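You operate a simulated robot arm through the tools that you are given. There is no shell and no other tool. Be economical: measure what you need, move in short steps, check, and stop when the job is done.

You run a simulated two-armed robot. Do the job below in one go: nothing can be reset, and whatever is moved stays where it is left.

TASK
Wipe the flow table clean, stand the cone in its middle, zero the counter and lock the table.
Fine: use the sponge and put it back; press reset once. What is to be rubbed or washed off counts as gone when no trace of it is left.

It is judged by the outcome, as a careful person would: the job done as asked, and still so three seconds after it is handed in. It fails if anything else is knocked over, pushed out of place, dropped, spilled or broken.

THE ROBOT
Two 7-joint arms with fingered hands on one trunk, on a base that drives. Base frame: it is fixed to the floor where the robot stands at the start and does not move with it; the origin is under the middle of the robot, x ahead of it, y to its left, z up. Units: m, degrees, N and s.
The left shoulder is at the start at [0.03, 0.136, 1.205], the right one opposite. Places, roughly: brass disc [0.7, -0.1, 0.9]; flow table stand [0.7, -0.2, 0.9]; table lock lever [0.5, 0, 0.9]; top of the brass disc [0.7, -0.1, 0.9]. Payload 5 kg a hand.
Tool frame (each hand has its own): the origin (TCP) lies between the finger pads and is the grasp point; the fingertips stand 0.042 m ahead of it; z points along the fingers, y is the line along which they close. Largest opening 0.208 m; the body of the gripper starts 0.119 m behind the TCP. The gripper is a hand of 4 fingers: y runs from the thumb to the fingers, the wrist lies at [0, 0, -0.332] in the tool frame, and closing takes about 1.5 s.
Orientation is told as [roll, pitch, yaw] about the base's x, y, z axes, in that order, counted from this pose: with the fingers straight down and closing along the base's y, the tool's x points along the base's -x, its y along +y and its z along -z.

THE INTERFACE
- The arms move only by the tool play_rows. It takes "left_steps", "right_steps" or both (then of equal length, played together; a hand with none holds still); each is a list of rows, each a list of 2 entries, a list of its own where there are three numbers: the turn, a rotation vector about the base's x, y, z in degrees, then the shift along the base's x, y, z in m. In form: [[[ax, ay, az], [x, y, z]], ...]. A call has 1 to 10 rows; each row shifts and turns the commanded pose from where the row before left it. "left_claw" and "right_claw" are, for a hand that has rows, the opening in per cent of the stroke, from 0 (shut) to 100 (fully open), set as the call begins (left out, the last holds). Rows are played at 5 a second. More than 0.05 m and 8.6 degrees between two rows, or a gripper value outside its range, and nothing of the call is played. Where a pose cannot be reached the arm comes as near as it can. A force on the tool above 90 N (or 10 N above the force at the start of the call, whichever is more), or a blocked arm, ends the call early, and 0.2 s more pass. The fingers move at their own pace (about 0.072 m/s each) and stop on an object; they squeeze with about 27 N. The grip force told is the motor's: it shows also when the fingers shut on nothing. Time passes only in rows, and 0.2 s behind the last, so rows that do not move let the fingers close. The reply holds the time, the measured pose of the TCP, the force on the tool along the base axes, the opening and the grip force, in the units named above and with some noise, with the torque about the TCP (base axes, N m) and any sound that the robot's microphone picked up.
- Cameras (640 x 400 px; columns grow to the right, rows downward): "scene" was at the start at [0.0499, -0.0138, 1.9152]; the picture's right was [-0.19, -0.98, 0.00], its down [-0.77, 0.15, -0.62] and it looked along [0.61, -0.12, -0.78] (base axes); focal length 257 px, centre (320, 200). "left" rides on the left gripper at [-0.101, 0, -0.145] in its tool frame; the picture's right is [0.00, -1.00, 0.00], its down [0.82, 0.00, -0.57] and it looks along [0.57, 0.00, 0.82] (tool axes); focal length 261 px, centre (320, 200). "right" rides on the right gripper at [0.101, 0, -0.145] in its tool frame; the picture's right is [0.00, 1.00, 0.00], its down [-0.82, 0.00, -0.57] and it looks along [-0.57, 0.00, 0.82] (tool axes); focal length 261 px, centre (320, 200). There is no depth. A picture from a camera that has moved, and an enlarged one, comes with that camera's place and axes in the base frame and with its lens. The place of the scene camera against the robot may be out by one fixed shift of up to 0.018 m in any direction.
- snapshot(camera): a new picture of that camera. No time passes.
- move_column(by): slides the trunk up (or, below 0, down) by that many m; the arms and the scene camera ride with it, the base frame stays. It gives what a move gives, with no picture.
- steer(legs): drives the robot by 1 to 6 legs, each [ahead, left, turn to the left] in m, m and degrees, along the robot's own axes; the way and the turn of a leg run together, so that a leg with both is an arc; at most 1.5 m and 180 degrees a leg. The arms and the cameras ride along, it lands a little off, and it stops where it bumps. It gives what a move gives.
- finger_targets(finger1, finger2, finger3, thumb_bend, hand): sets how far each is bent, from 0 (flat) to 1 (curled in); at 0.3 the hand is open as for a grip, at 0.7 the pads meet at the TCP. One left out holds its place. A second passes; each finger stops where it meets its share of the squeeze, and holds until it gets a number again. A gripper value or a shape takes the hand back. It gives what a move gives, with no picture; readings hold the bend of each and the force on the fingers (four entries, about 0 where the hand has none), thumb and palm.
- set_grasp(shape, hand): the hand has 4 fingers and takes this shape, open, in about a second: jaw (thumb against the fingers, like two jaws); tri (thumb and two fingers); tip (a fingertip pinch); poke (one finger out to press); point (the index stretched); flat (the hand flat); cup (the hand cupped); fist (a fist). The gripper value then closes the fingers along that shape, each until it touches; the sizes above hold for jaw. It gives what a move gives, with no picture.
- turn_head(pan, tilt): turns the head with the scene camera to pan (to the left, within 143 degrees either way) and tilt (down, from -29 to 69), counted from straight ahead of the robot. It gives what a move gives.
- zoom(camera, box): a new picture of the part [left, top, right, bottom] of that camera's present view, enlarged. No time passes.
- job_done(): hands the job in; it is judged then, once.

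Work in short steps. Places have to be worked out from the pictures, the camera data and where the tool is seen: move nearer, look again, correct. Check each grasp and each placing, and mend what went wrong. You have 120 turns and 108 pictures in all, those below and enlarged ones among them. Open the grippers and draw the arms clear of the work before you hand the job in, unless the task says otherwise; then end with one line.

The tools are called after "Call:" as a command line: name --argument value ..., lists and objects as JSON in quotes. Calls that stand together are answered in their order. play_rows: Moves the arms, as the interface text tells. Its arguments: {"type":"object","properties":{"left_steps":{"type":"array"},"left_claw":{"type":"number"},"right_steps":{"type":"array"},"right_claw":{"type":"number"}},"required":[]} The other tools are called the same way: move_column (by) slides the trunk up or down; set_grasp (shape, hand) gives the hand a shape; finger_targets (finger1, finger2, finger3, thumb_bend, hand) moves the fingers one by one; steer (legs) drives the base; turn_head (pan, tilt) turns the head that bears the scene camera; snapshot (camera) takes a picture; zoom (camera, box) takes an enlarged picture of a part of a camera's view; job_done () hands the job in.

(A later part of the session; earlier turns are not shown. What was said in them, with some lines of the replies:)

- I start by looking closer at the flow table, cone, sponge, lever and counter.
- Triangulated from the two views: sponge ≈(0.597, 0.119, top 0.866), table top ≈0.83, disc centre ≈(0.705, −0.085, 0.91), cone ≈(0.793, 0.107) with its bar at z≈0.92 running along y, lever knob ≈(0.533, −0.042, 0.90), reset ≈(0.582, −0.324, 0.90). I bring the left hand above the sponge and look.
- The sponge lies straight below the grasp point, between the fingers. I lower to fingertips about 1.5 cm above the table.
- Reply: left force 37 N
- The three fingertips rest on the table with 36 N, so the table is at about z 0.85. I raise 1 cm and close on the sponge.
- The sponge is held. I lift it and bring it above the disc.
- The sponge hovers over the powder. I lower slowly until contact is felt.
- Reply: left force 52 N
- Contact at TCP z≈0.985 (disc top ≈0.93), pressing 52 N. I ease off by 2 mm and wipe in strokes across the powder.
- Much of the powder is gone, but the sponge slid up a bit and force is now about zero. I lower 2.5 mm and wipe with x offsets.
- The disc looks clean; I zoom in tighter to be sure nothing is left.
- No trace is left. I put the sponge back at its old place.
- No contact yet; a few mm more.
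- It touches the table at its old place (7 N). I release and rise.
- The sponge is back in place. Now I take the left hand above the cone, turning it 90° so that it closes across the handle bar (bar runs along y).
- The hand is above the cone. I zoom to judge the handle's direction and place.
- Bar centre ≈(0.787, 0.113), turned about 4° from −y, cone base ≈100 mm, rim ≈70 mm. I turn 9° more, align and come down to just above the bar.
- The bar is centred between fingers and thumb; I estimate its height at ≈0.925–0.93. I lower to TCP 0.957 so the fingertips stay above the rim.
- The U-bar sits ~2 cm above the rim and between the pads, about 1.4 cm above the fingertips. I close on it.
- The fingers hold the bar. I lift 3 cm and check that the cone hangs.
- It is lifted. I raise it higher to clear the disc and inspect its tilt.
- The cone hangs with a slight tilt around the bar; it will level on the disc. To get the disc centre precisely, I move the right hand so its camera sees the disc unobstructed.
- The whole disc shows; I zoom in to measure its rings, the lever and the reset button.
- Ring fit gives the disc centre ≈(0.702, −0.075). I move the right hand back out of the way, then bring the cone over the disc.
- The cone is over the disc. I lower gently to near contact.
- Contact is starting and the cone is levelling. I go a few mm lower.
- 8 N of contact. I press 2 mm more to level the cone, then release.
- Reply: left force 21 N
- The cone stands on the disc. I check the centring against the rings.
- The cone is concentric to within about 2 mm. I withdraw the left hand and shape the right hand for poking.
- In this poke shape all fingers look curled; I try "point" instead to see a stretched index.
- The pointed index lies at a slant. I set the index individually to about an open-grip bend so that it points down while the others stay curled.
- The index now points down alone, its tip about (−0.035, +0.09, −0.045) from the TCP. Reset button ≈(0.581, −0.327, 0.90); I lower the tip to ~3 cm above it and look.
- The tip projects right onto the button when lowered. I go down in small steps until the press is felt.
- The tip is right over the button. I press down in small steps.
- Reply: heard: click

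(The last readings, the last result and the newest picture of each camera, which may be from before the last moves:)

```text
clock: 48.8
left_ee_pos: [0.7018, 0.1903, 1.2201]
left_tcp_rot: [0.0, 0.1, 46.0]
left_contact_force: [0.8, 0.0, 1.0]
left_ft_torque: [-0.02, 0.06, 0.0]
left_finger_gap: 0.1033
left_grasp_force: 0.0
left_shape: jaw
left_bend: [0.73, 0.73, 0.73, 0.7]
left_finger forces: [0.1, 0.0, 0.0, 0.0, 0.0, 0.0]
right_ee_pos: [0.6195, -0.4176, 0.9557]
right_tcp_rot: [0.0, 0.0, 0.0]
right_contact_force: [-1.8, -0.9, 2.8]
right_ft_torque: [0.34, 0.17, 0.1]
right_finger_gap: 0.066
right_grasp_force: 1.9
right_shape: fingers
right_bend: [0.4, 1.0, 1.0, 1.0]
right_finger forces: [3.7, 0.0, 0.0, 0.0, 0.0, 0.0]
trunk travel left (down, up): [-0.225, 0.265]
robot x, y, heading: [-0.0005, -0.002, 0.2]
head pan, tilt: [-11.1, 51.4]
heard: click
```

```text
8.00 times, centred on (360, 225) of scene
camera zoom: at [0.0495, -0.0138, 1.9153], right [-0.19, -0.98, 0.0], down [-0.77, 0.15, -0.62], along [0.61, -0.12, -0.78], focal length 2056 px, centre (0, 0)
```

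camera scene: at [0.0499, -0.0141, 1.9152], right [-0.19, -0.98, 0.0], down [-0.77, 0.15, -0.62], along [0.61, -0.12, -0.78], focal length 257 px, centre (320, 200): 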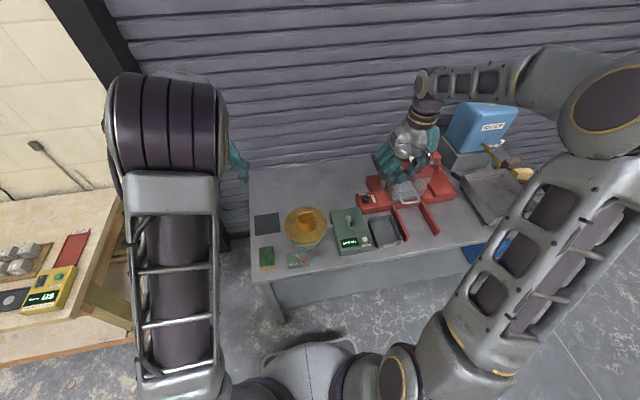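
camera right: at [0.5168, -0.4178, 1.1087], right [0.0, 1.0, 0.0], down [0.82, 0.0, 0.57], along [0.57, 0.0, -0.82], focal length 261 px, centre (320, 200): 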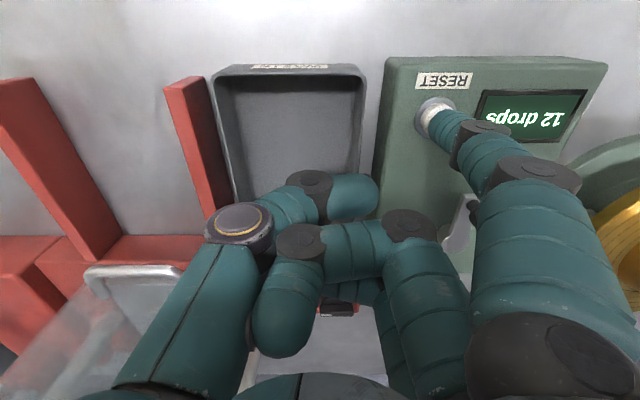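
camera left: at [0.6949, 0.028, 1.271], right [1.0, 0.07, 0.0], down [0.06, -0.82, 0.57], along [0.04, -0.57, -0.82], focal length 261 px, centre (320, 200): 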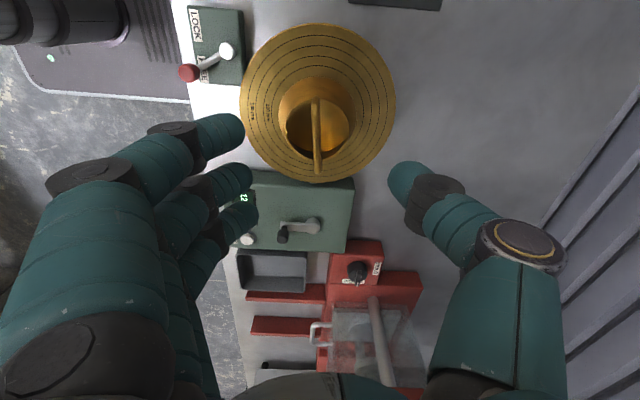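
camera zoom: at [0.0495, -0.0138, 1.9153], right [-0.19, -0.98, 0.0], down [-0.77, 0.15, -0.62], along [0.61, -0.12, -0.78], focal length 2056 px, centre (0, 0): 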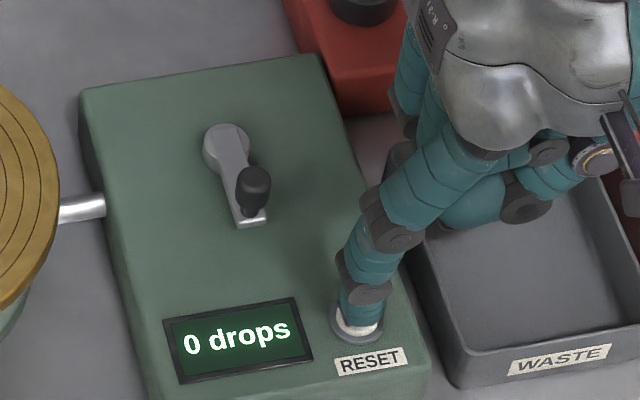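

Click heard and the display reads 0 drops. I lift off straight up, then swing the hand round (yaw −90°) in front of the table toward the lever.

Call:
play_rows --right_steps '[[[0, 0, 0], [0, 0, 0.03]], [[0, 0, 0], [0, 0, 0.045]], [[0, 0, 0], [0, 0, 0.045]], [[0, 0, 0], [0, 0, 0.045]], [[0, 0, 0], [0, 0, 0.035]], [[0, 0, 0], [-0.03, 0, 0]], [[0, 0, 0], [-0.03, 0, 0]], [[0, 0, 0], [0, 0, 0]]]'

Call:
play_rows --right_steps '[[[0, 0, -8.5], [-0.012, 0.02, 0]], [[0, 0, -8.5], [-0.012, 0.022, 0]], [[0, 0, -8.5], [-0.012, 0.025, 0]], [[0, 0, -8.5], [-0.012, 0.025, 0]], [[0, 0, -8.5], [-0.012, 0.025, 0]], [[0, 0, -8.5], [-0.012, 0.025, 0]], [[0, 0, -8.5], [-0.012, 0.025, 0]], [[0, 0, -8.5], [-0.012, 0.025, 0]], [[0, 0, -8.5], [-0.012, 0.025, 0]], [[0, 0, -8.5], [-0.012, 0.02, 0]]]'

Call:
snapshot --camera "right"

Call:
snapshot --camera "scene"

```text
clock: 50.6
left_ee_pos: [0.7032, 0.1906, 1.2191]
left_tcp_rot: [0.1, 0.0, 45.9]
left_contact_force: [0.0, 0.6, -0.5]
left_ft_torque: [0.0, 0.1, 0.01]
left_finger_gap: 0.1034
left_grasp_force: 0.0
left_shape: jaw
left_bend: [0.73, 0.73, 0.73, 0.7]
left_finger forces: [0.0, 0.0, 0.1, 0.0, 0.0, 0.0]
right_ee_pos: [0.5597, -0.4177, 1.153]
right_tcp_rot: [0.0, 0.0, 0.0]
right_contact_force: [0.9, -0.3, -0.1]
right_ft_torque: [-0.01, 0.05, 0.04]
right_finger_gap: 0.0656
right_grasp_force: 0.0
right_shape: fingers
right_bend: [0.4, 1.0, 1.0, 1.0]
right_finger forces: [0.0, 0.0, 0.0, 0.0, 0.0, 0.0]
trunk travel left (down, up): [-0.225, 0.265]
robot x, y, heading: [0.0047, 0.0032, -0.1]
head pan, tilt: [-11.1, 51.4]
```

```text
clock: 52.8
left_ee_pos: [0.7009, 0.1904, 1.2202]
left_tcp_rot: [0.0, 0.0, 46.0]
left_contact_force: [0.5, 1.2, 0.7]
left_ft_torque: [-0.07, -0.06, -0.01]
left_finger_gap: 0.103
left_grasp_force: 0.0
left_shape: jaw
left_bend: [0.73, 0.73, 0.73, 0.7]
left_finger forces: [0.0, 0.0, 0.0, 0.0, 0.1, 0.1]
right_ee_pos: [0.4373, -0.1799, 1.1555]
right_tcp_rot: [0.0, 0.0, -85.1]
right_contact_force: [-0.8, 0.3, 0.7]
right_ft_torque: [-0.06, -0.02, 0.0]
right_finger_gap: 0.066
right_grasp_force: 0.0
right_shape: fingers
right_bend: [0.4, 1.0, 1.0, 1.0]
right_finger forces: [0.0, 0.0, 0.0, 0.0, 0.0, 0.0]
trunk travel left (down, up): [-0.225, 0.265]
robot x, y, heading: [0.002, -0.0009, 0.1]
head pan, tilt: [-11.1, 51.4]
```

```text
52 pictures are left
camera right: at [0.4288, -0.0798, 1.3014], right [1.0, 0.08, 0.0], down [0.07, -0.82, 0.57], along [0.05, -0.57, -0.82], focal length 261 px, centre (320, 200)
```

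right: 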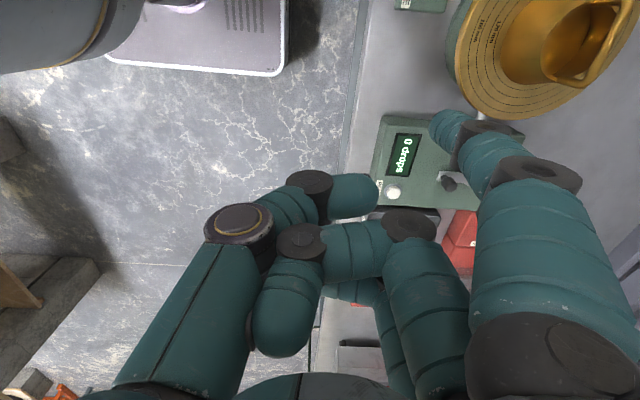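

```text
51 pictures are left
camera scene: at [0.0493, -0.0129, 1.9153], right [-0.19, -0.98, 0.0], down [-0.77, 0.15, -0.62], along [0.61, -0.12, -0.78], focal length 257 px, centre (320, 200)
```

scene: 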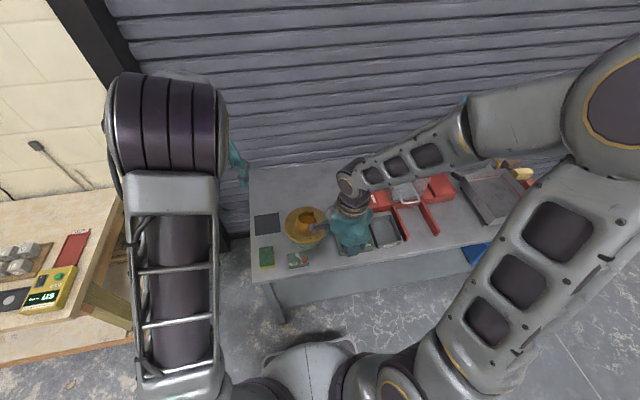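

The tip is at ≈(0.529, −0.139, 1.10). I bring it beside the knob's −y side, still above, and look.

Call:
play_rows --right_steps '[[[0, 0, 0], [0, 0.03, -0.03]], [[0, 0, 0], [0, 0.025, -0.04]], [[0, 0, 0], [0, 0, -0.045]], [[0, 0, 0], [0, 0, -0.045]], [[0, 0, 0], [0, 0, 0]]]'

Call:
snapshot --camera "right"

Call:
zoom --camera "scene" --box '[270, 220, 350, 270]'

```text
clock: 54.0
left_ee_pos: [0.6999, 0.1891, 1.222]
left_tcp_rot: [-0.1, -0.1, 46.0]
left_contact_force: [0.0, -1.0, 0.4]
left_ft_torque: [0.12, -0.07, -0.01]
left_finger_gap: 0.1033
left_grasp_force: 0.1
left_shape: jaw
left_bend: [0.73, 0.73, 0.73, 0.7]
left_finger forces: [0.1, 0.0, 0.0, 0.0, 0.0, 0.0]
right_ee_pos: [0.4371, -0.1262, 0.9959]
right_tcp_rot: [0.1, 0.0, -85.0]
right_contact_force: [-0.7, -0.2, 0.0]
right_ft_torque: [0.06, -0.09, 0.01]
right_finger_gap: 0.0659
right_grasp_force: 0.0
right_shape: fingers
right_bend: [0.4, 1.0, 1.0, 1.0]
right_finger forces: [0.0, 0.0, 0.1, 0.0, 0.0, 0.0]
trunk travel left (down, up): [-0.225, 0.265]
robot x, y, heading: [-0.001, 0.0003, 0.2]
head pan, tilt: [-11.1, 51.4]
```

```text
50 pictures are left
camera right: at [0.4278, -0.0264, 1.1417], right [1.0, 0.08, 0.0], down [0.07, -0.82, 0.57], along [0.05, -0.57, -0.82], focal length 261 px, centre (320, 200)
```

right: 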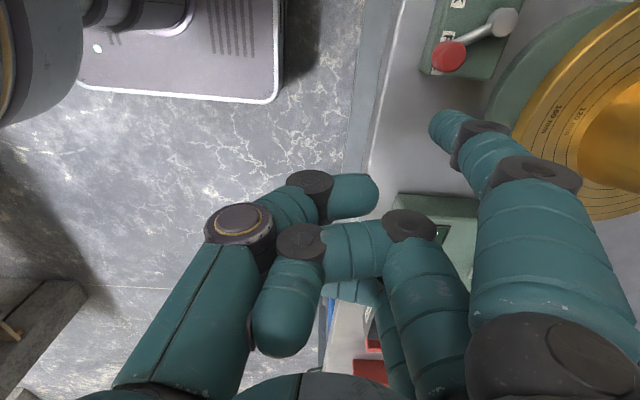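

```text
8.00 times, centred on (310, 245) of scene
camera zoom: at [0.048, -0.0153, 1.9153], right [-0.19, -0.98, 0.0], down [-0.77, 0.15, -0.62], along [0.61, -0.12, -0.78], focal length 2056 px, centre (400, -160)
```

zoom: 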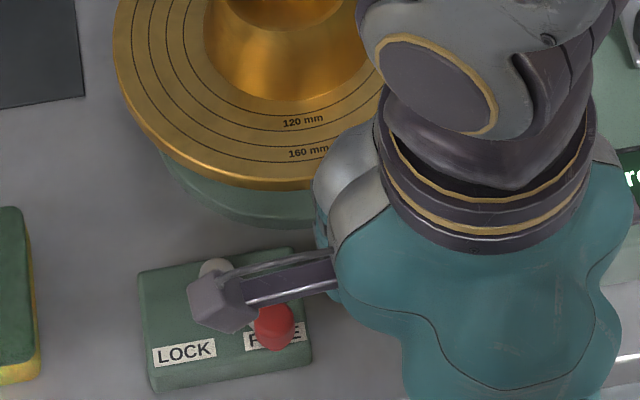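

Knob ≈(0.533, −0.043), tip 4 cm to its −y side. I lower the tip to knob height, then push +y in small steps.

Call:
play_rows --right_steps '[[[0, 0, 0], [0.002, 0, -0.025]], [[0, 0, 0], [0, 0, -0.02]], [[0, 0, 0], [0, 0, 0]]]'

Call:
play_rows --right_steps '[[[0, 0, 0], [0, 0.01, 0]], [[0, 0, 0], [0, 0.01, 0]], [[0, 0, 0], [0, 0.01, 0]], [[0, 0, 0], [0, 0.01, 0]], [[0, 0, 0], [0, 0, 0]]]'

Call:
snapshot --camera "right"

```text
clock: 54.8
left_ee_pos: [0.7024, 0.1911, 1.22]
left_tcp_rot: [0.0, 0.0, 46.0]
left_contact_force: [1.5, 0.3, 1.2]
left_ft_torque: [-0.01, 0.01, 0.04]
left_finger_gap: 0.103
left_grasp_force: 0.0
left_shape: jaw
left_bend: [0.73, 0.73, 0.73, 0.7]
left_finger forces: [0.0, 0.1, 0.0, 0.0, 0.0, 0.0]
right_ee_pos: [0.4401, -0.1251, 0.9503]
right_tcp_rot: [0.1, 0.0, -85.0]
right_contact_force: [0.0, 0.0, -0.4]
right_ft_torque: [-0.02, -0.01, 0.01]
right_finger_gap: 0.066
right_grasp_force: 0.1
right_shape: fingers
right_bend: [0.4, 1.0, 1.0, 1.0]
right_finger forces: [0.1, 0.0, 0.0, 0.0, 0.0, 0.0]
trunk travel left (down, up): [-0.225, 0.265]
robot x, y, heading: [-0.0008, -0.0025, -0.1]
head pan, tilt: [-11.1, 51.4]
```

```text
clock: 56.0
left_ee_pos: [0.7025, 0.1904, 1.2221]
left_tcp_rot: [-0.1, 0.0, 46.0]
left_contact_force: [-1.2, -0.1, -0.1]
left_ft_torque: [-0.02, 0.02, 0.02]
left_finger_gap: 0.1032
left_grasp_force: 0.1
left_shape: jaw
left_bend: [0.73, 0.73, 0.73, 0.7]
left_finger forces: [0.1, 0.0, 0.0, 0.0, 0.0, 0.1]
right_ee_pos: [0.4415, -0.0843, 0.9504]
right_tcp_rot: [0.1, 0.0, -85.1]
right_contact_force: [-0.8, -0.1, -0.3]
right_ft_torque: [0.03, 0.01, 0.01]
right_finger_gap: 0.0655
right_grasp_force: 0.0
right_shape: fingers
right_bend: [0.4, 1.0, 1.0, 1.0]
right_finger forces: [0.0, 0.1, 0.0, 0.1, 0.0, 0.0]
trunk travel left (down, up): [-0.225, 0.265]
robot x, y, heading: [-0.0009, 0.0008, 0.0]
head pan, tilt: [-11.1, 51.4]
```

```text
48 pictures are left
camera right: at [0.4317, 0.0144, 1.0954], right [1.0, 0.08, 0.0], down [0.07, -0.82, 0.57], along [0.05, -0.57, -0.82], focal length 261 px, centre (320, 200)
```

right: 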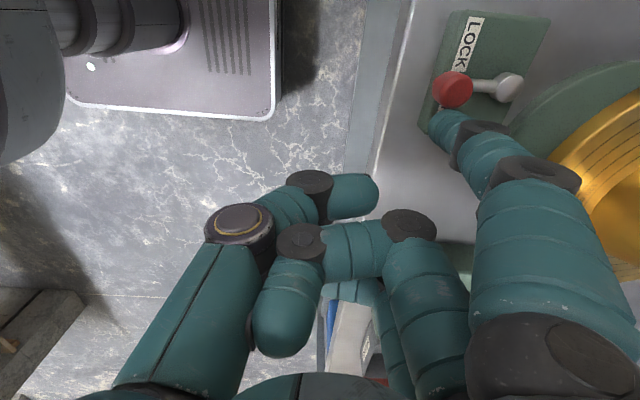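

The lever follows the finger and is about midway. I keep pushing toward LOCK.

Call:
play_rows --right_steps '[[[0, 0, 0], [0, 0.008, 0]], [[0, 0, 0], [0, 0.008, 0]], [[0, 0, 0], [0, 0.008, 0]], [[0, 0, 0], [0, 0, 0]]]'

Call:
snapshot --camera "right"

```text
clock: 57.0
left_ee_pos: [0.7021, 0.1905, 1.2203]
left_tcp_rot: [0.1, 0.0, 46.1]
left_contact_force: [-0.2, -0.9, 0.0]
left_ft_torque: [0.02, 0.05, 0.0]
left_finger_gap: 0.1033
left_grasp_force: 0.0
left_shape: jaw
left_bend: [0.73, 0.73, 0.73, 0.7]
left_finger forces: [0.1, 0.0, 0.0, 0.0, 0.0, 0.0]
right_ee_pos: [0.4401, -0.0619, 0.9502]
right_tcp_rot: [0.0, -0.1, -84.9]
right_contact_force: [-0.5, -0.1, 0.1]
right_ft_torque: [0.05, 0.05, 0.03]
right_finger_gap: 0.0657
right_grasp_force: 0.1
right_shape: fingers
right_bend: [0.4, 1.0, 1.0, 1.0]
right_finger forces: [0.0, 0.0, 0.0, 0.0, 0.0, 0.0]
trunk travel left (down, up): [-0.225, 0.265]
robot x, y, heading: [-0.0036, 0.0005, -0.1]
head pan, tilt: [-11.1, 51.4]
```

```text
47 pictures are left
camera right: at [0.4315, 0.0384, 1.0955], right [1.0, 0.08, 0.0], down [0.07, -0.82, 0.57], along [0.05, -0.57, -0.82], focal length 261 px, centre (320, 200)
```

right: 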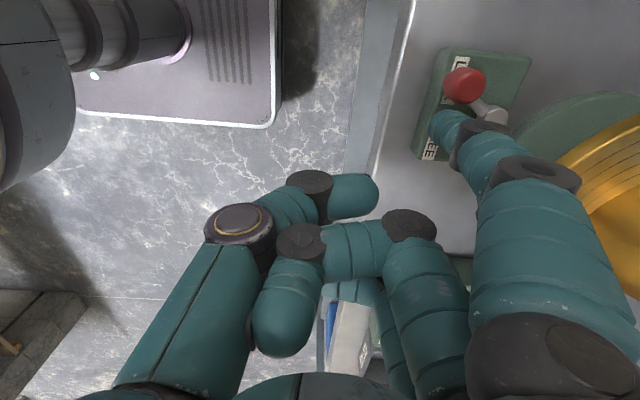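

Knob is now near LOCK (≈(0.533, 0.010)). I push a little more to feel for the end stop.

Call:
play_rows --right_steps '[[[0, 0, 0], [0, 0.004, 0]], [[0, 0, 0], [0, 0.003, 0]], [[0, 0, 0], [0, 0, 0]]]'

Call:
zoom --camera "right" --box '[390, 30, 550, 180]'

```text
clock: 57.8
left_ee_pos: [0.7027, 0.1902, 1.2203]
left_tcp_rot: [0.0, 0.1, 46.0]
left_contact_force: [0.6, 0.4, -0.4]
left_ft_torque: [-0.01, -0.01, 0.0]
left_finger_gap: 0.1034
left_grasp_force: 0.1
left_shape: jaw
left_bend: [0.73, 0.73, 0.73, 0.7]
left_finger forces: [0.1, 0.0, 0.1, 0.0, 0.0, 0.0]
right_ee_pos: [0.4403, -0.0553, 0.9502]
right_tcp_rot: [0.0, 0.1, -85.1]
right_contact_force: [0.7, -7.8, 0.3]
right_ft_torque: [-0.22, -0.05, -0.56]
right_finger_gap: 0.0654
right_grasp_force: 3.6
right_shape: fingers
right_bend: [0.4, 1.0, 1.0, 1.0]
right_finger forces: [6.3, 0.0, 0.1, 0.1, 0.0, 0.1]
trunk travel left (down, up): [-0.225, 0.265]
robot x, y, heading: [0.0009, 0.0017, 0.1]
head pan, tilt: [-11.1, 51.4]
```

```text
2.67 times, centred on (470, 105) of right
camera zoom: at [0.4316, 0.0446, 1.0953], right [1.0, 0.08, 0.0], down [0.07, -0.82, 0.57], along [0.05, -0.57, -0.82], focal length 695 px, centre (-80, 453)
```

zoom: 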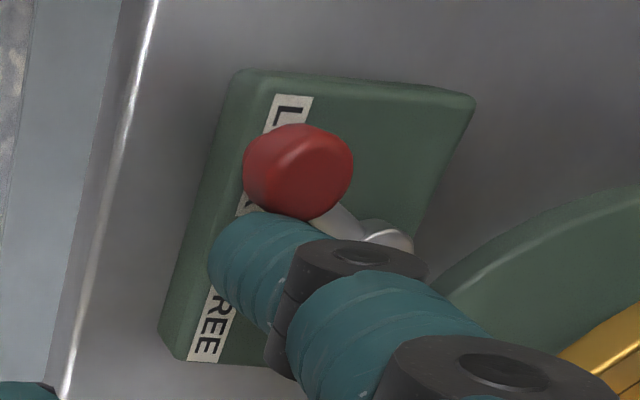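

End stop felt (8 N). I back off, rise, and withdraw the hand to its side.

Call:
play_rows --right_steps '[[[0, 0, 0], [0, -0.015, 0]], [[0, 0, 0], [0, -0.02, 0.01]], [[0, 0, 0], [0, 0, 0.045]], [[0, 0, 0], [0, 0, 0.045]], [[0, 0, 0], [0, 0, 0.045]], [[0, 0, 0], [0, 0, 0.045]], [[0, 0, 0], [0, -0.04, 0]], [[0, 0, 0], [0, -0.045, 0]], [[0, 0, 0], [0, -0.045, 0]], [[0, 0, 0], [0, 0, 0]]]'

Call:
play_rows --right_steps '[[[0, 0, 8.5], [0.01, -0.02, 0]], [[0, 0, 8.5], [0.01, -0.02, 0]], [[0, 0, 8.5], [0.01, -0.02, 0]], [[0, 0, 8.5], [0.01, -0.02, 0]], [[0, 0, 8.5], [0.01, -0.02, 0]], [[0, 0, 8.5], [0.01, -0.02, 0]], [[0, 0, 8.5], [0.01, -0.02, 0]], [[0, 0, 8.5], [0, 0, 0]], [[0, 0, 8.5], [0, 0, 0]], [[0, 0, 8.5], [0, 0, 0]]]'

Call:
snapshot --camera "scene"

Call:
zoom --camera "scene" --box '[240, 190, 400, 290]'

```text
clock: 60.0
left_ee_pos: [0.7033, 0.193, 1.2204]
left_tcp_rot: [0.0, -0.1, 46.0]
left_contact_force: [-0.5, 0.7, -0.7]
left_ft_torque: [-0.09, 0.01, 0.01]
left_finger_gap: 0.1032
left_grasp_force: 0.0
left_shape: jaw
left_bend: [0.73, 0.73, 0.73, 0.7]
left_finger forces: [0.1, 0.1, 0.1, 0.0, 0.0, 0.0]
right_ee_pos: [0.439, -0.217, 1.1405]
right_tcp_rot: [-0.1, 0.0, -85.0]
right_contact_force: [0.3, 1.3, 0.8]
right_ft_torque: [-0.07, 0.0, 0.01]
right_finger_gap: 0.0654
right_grasp_force: 0.0
right_shape: fingers
right_bend: [0.4, 1.0, 1.0, 1.0]
right_finger forces: [0.0, 0.0, 0.1, 0.0, 0.0, 0.0]
trunk travel left (down, up): [-0.225, 0.265]
robot x, y, heading: [-0.0002, -0.001, 0.0]
head pan, tilt: [-11.1, 51.4]
```

```text
clock: 62.2
left_ee_pos: [0.7033, 0.1906, 1.2209]
left_tcp_rot: [0.0, 0.0, 46.0]
left_contact_force: [-0.2, -0.3, 0.3]
left_ft_torque: [-0.01, -0.02, 0.02]
left_finger_gap: 0.1034
left_grasp_force: 0.0
left_shape: jaw
left_bend: [0.73, 0.73, 0.73, 0.7]
left_finger forces: [0.0, 0.0, 0.0, 0.0, 0.1, 0.0]
right_ee_pos: [0.5107, -0.359, 1.1393]
right_tcp_rot: [0.0, 0.1, 0.1]
right_contact_force: [-0.3, -0.6, -0.3]
right_ft_torque: [0.01, 0.0, -0.02]
right_finger_gap: 0.0658
right_grasp_force: 0.0
right_shape: fingers
right_bend: [0.4, 1.0, 1.0, 1.0]
right_finger forces: [0.0, 0.0, 0.0, 0.1, 0.0, 0.0]
trunk travel left (down, up): [-0.225, 0.265]
robot x, y, heading: [0.0024, -0.0019, -0.1]
head pan, tilt: [-11.1, 51.4]
```

```text
45 pictures are left
camera scene: at [0.0497, -0.0138, 1.9152], right [-0.19, -0.98, 0.0], down [-0.77, 0.15, -0.62], along [0.61, -0.12, -0.78], focal length 257 px, centre (320, 200)
```

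scene: 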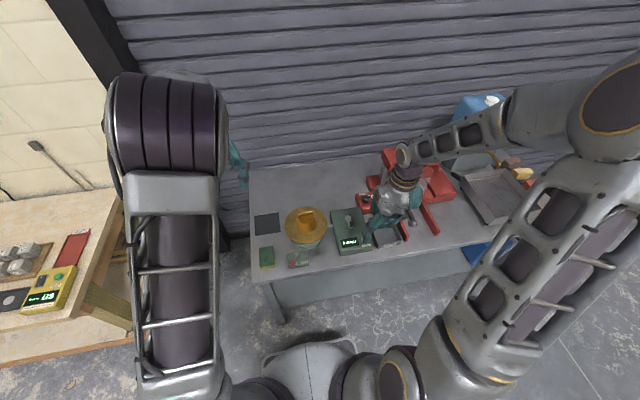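

```text
4.00 times, centred on (320, 240) of scene
camera zoom: at [0.0497, -0.0138, 1.9152], right [-0.19, -0.98, 0.0], down [-0.77, 0.15, -0.62], along [0.61, -0.12, -0.78], focal length 1028 px, centre (320, 40)
```

zoom: 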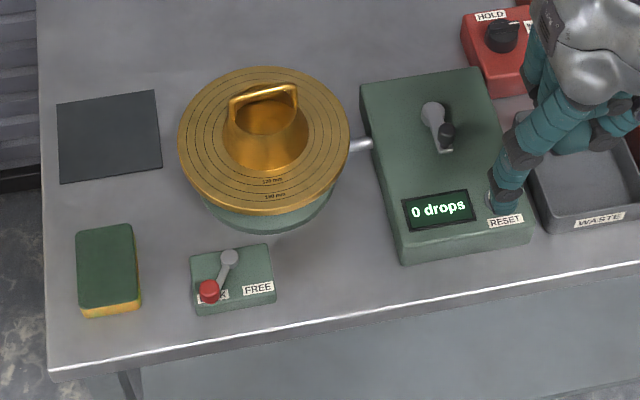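

Lever at LOCK, 0 drops, sponge and cone in place. I raise the right arm clear and open both hands.

Call:
play_rows --right_steps '[[[0, 0, 0], [0.01, -0.01, 0.04]], [[0, 0, 0], [0.02, -0.02, 0.04]], [[0, 0, 0], [0.03, -0.02, 0.03]], [[0, 0, 0], [0.03, -0.02, 0.01]], [[0, 0, 0], [0, 0, 0]]]'

Call:
set_grasp --shape "jaw" --hand "right"

Call:
play_rows --left_steps '[[[0, 0, 0], [0, 0.01, 0.01]], [[0, 0, 0], [0, 0, 0]], [[0, 0, 0], [0, 0, 0]], [[0, 0, 0], [0, 0, 0]]]' --left_claw 100

Call:
zoom --camera "scene" --box '[240, 170, 432, 290]'

```text
clock: 63.4
left_ee_pos: [0.7019, 0.1911, 1.2203]
left_tcp_rot: [0.0, -0.1, 45.9]
left_contact_force: [-0.4, 0.2, 0.2]
left_ft_torque: [-0.04, -0.04, 0.0]
left_finger_gap: 0.1032
left_grasp_force: 0.2
left_shape: jaw
left_bend: [0.73, 0.73, 0.73, 0.7]
left_finger forces: [0.0, 0.0, 0.0, 0.1, 0.0, 0.0]
right_ee_pos: [0.6002, -0.43, 1.26]
right_tcp_rot: [0.0, 0.1, 0.0]
right_contact_force: [-1.3, 0.0, 0.0]
right_ft_torque: [-0.02, -0.09, 0.03]
right_finger_gap: 0.0657
right_grasp_force: 0.1
right_shape: fingers
right_bend: [0.4, 1.0, 1.0, 1.0]
right_finger forces: [0.0, 0.0, 0.0, 0.1, 0.0, 0.0]
trunk travel left (down, up): [-0.225, 0.265]
robot x, y, heading: [0.0013, 0.0008, 0.0]
head pan, tilt: [-11.1, 51.4]
```

```text
clock: 64.3
left_ee_pos: [0.7025, 0.1904, 1.2216]
left_tcp_rot: [-0.1, -0.1, 45.9]
left_contact_force: [0.0, -0.6, 0.2]
left_ft_torque: [0.0, -0.03, 0.03]
left_finger_gap: 0.1032
left_grasp_force: 0.0
left_shape: jaw
left_bend: [0.73, 0.73, 0.73, 0.7]
left_finger forces: [0.0, 0.1, 0.0, 0.0, 0.0, 0.0]
right_ee_pos: [0.6022, -0.43, 1.259]
right_tcp_rot: [0.0, -0.1, -0.1]
right_contact_force: [-0.6, 0.4, 0.5]
right_ft_torque: [0.0, 0.03, -0.04]
right_finger_gap: 0.208
right_grasp_force: 0.0
right_shape: jaw
right_bend: [0.3, 0.3, 0.3, 0.3]
right_finger forces: [0.0, 0.1, 0.1, 0.0, 0.0, 0.0]
trunk travel left (down, up): [-0.225, 0.265]
robot x, y, heading: [-0.0021, -0.0032, -0.1]
head pan, tilt: [-11.1, 51.4]
```

```text
clock: 65.3
left_ee_pos: [0.7022, 0.1995, 1.2306]
left_tcp_rot: [-0.1, 0.0, 46.0]
left_contact_force: [0.3, -0.9, 0.7]
left_ft_torque: [-0.02, -0.02, -0.01]
left_finger_gap: 0.2075
left_grasp_force: 0.0
left_shape: jaw
left_bend: [0.3, 0.3, 0.3, 0.3]
left_finger forces: [0.0, 0.0, 0.1, 0.1, 0.0, 0.0]
right_ee_pos: [0.6017, -0.4306, 1.2601]
right_tcp_rot: [0.0, 0.0, -0.1]
right_contact_force: [-0.2, -0.6, -0.5]
right_ft_torque: [-0.01, 0.0, -0.03]
right_finger_gap: 0.2079
right_grasp_force: 0.1
right_shape: jaw
right_bend: [0.3, 0.3, 0.3, 0.3]
right_finger forces: [0.1, 0.0, 0.0, 0.0, 0.0, 0.0]
trunk travel left (down, up): [-0.225, 0.265]
robot x, y, heading: [-0.0007, 0.0005, -0.1]
head pan, tilt: [-11.1, 51.4]
```

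```text
3.33 times, centred on (336, 230) of scene
camera zoom: at [0.0499, -0.014, 1.9152], right [-0.19, -0.98, 0.0], down [-0.77, 0.15, -0.62], along [0.61, -0.12, -0.78], focal length 856 px, centre (267, 100)
```

zoom: 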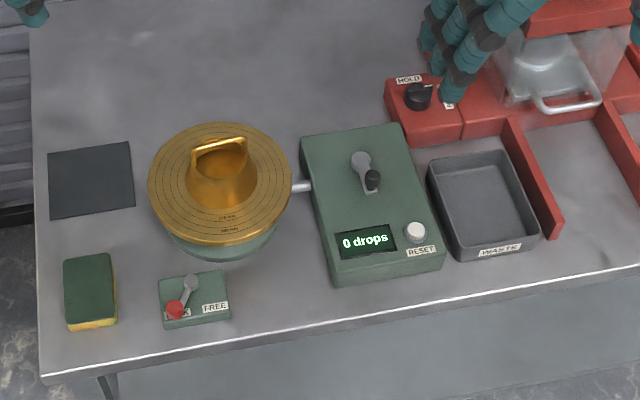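

Everything is as asked, with both hands open and clear; I hand the job in.

Call:
job_done

```text
The job is handed in.
```

The flow table is wiped clean with the cone standing in its middle (within about 2 mm). The sponge is back in its place, the counter was reset with one press and reads 0 drops, and the lever is at LOCK.
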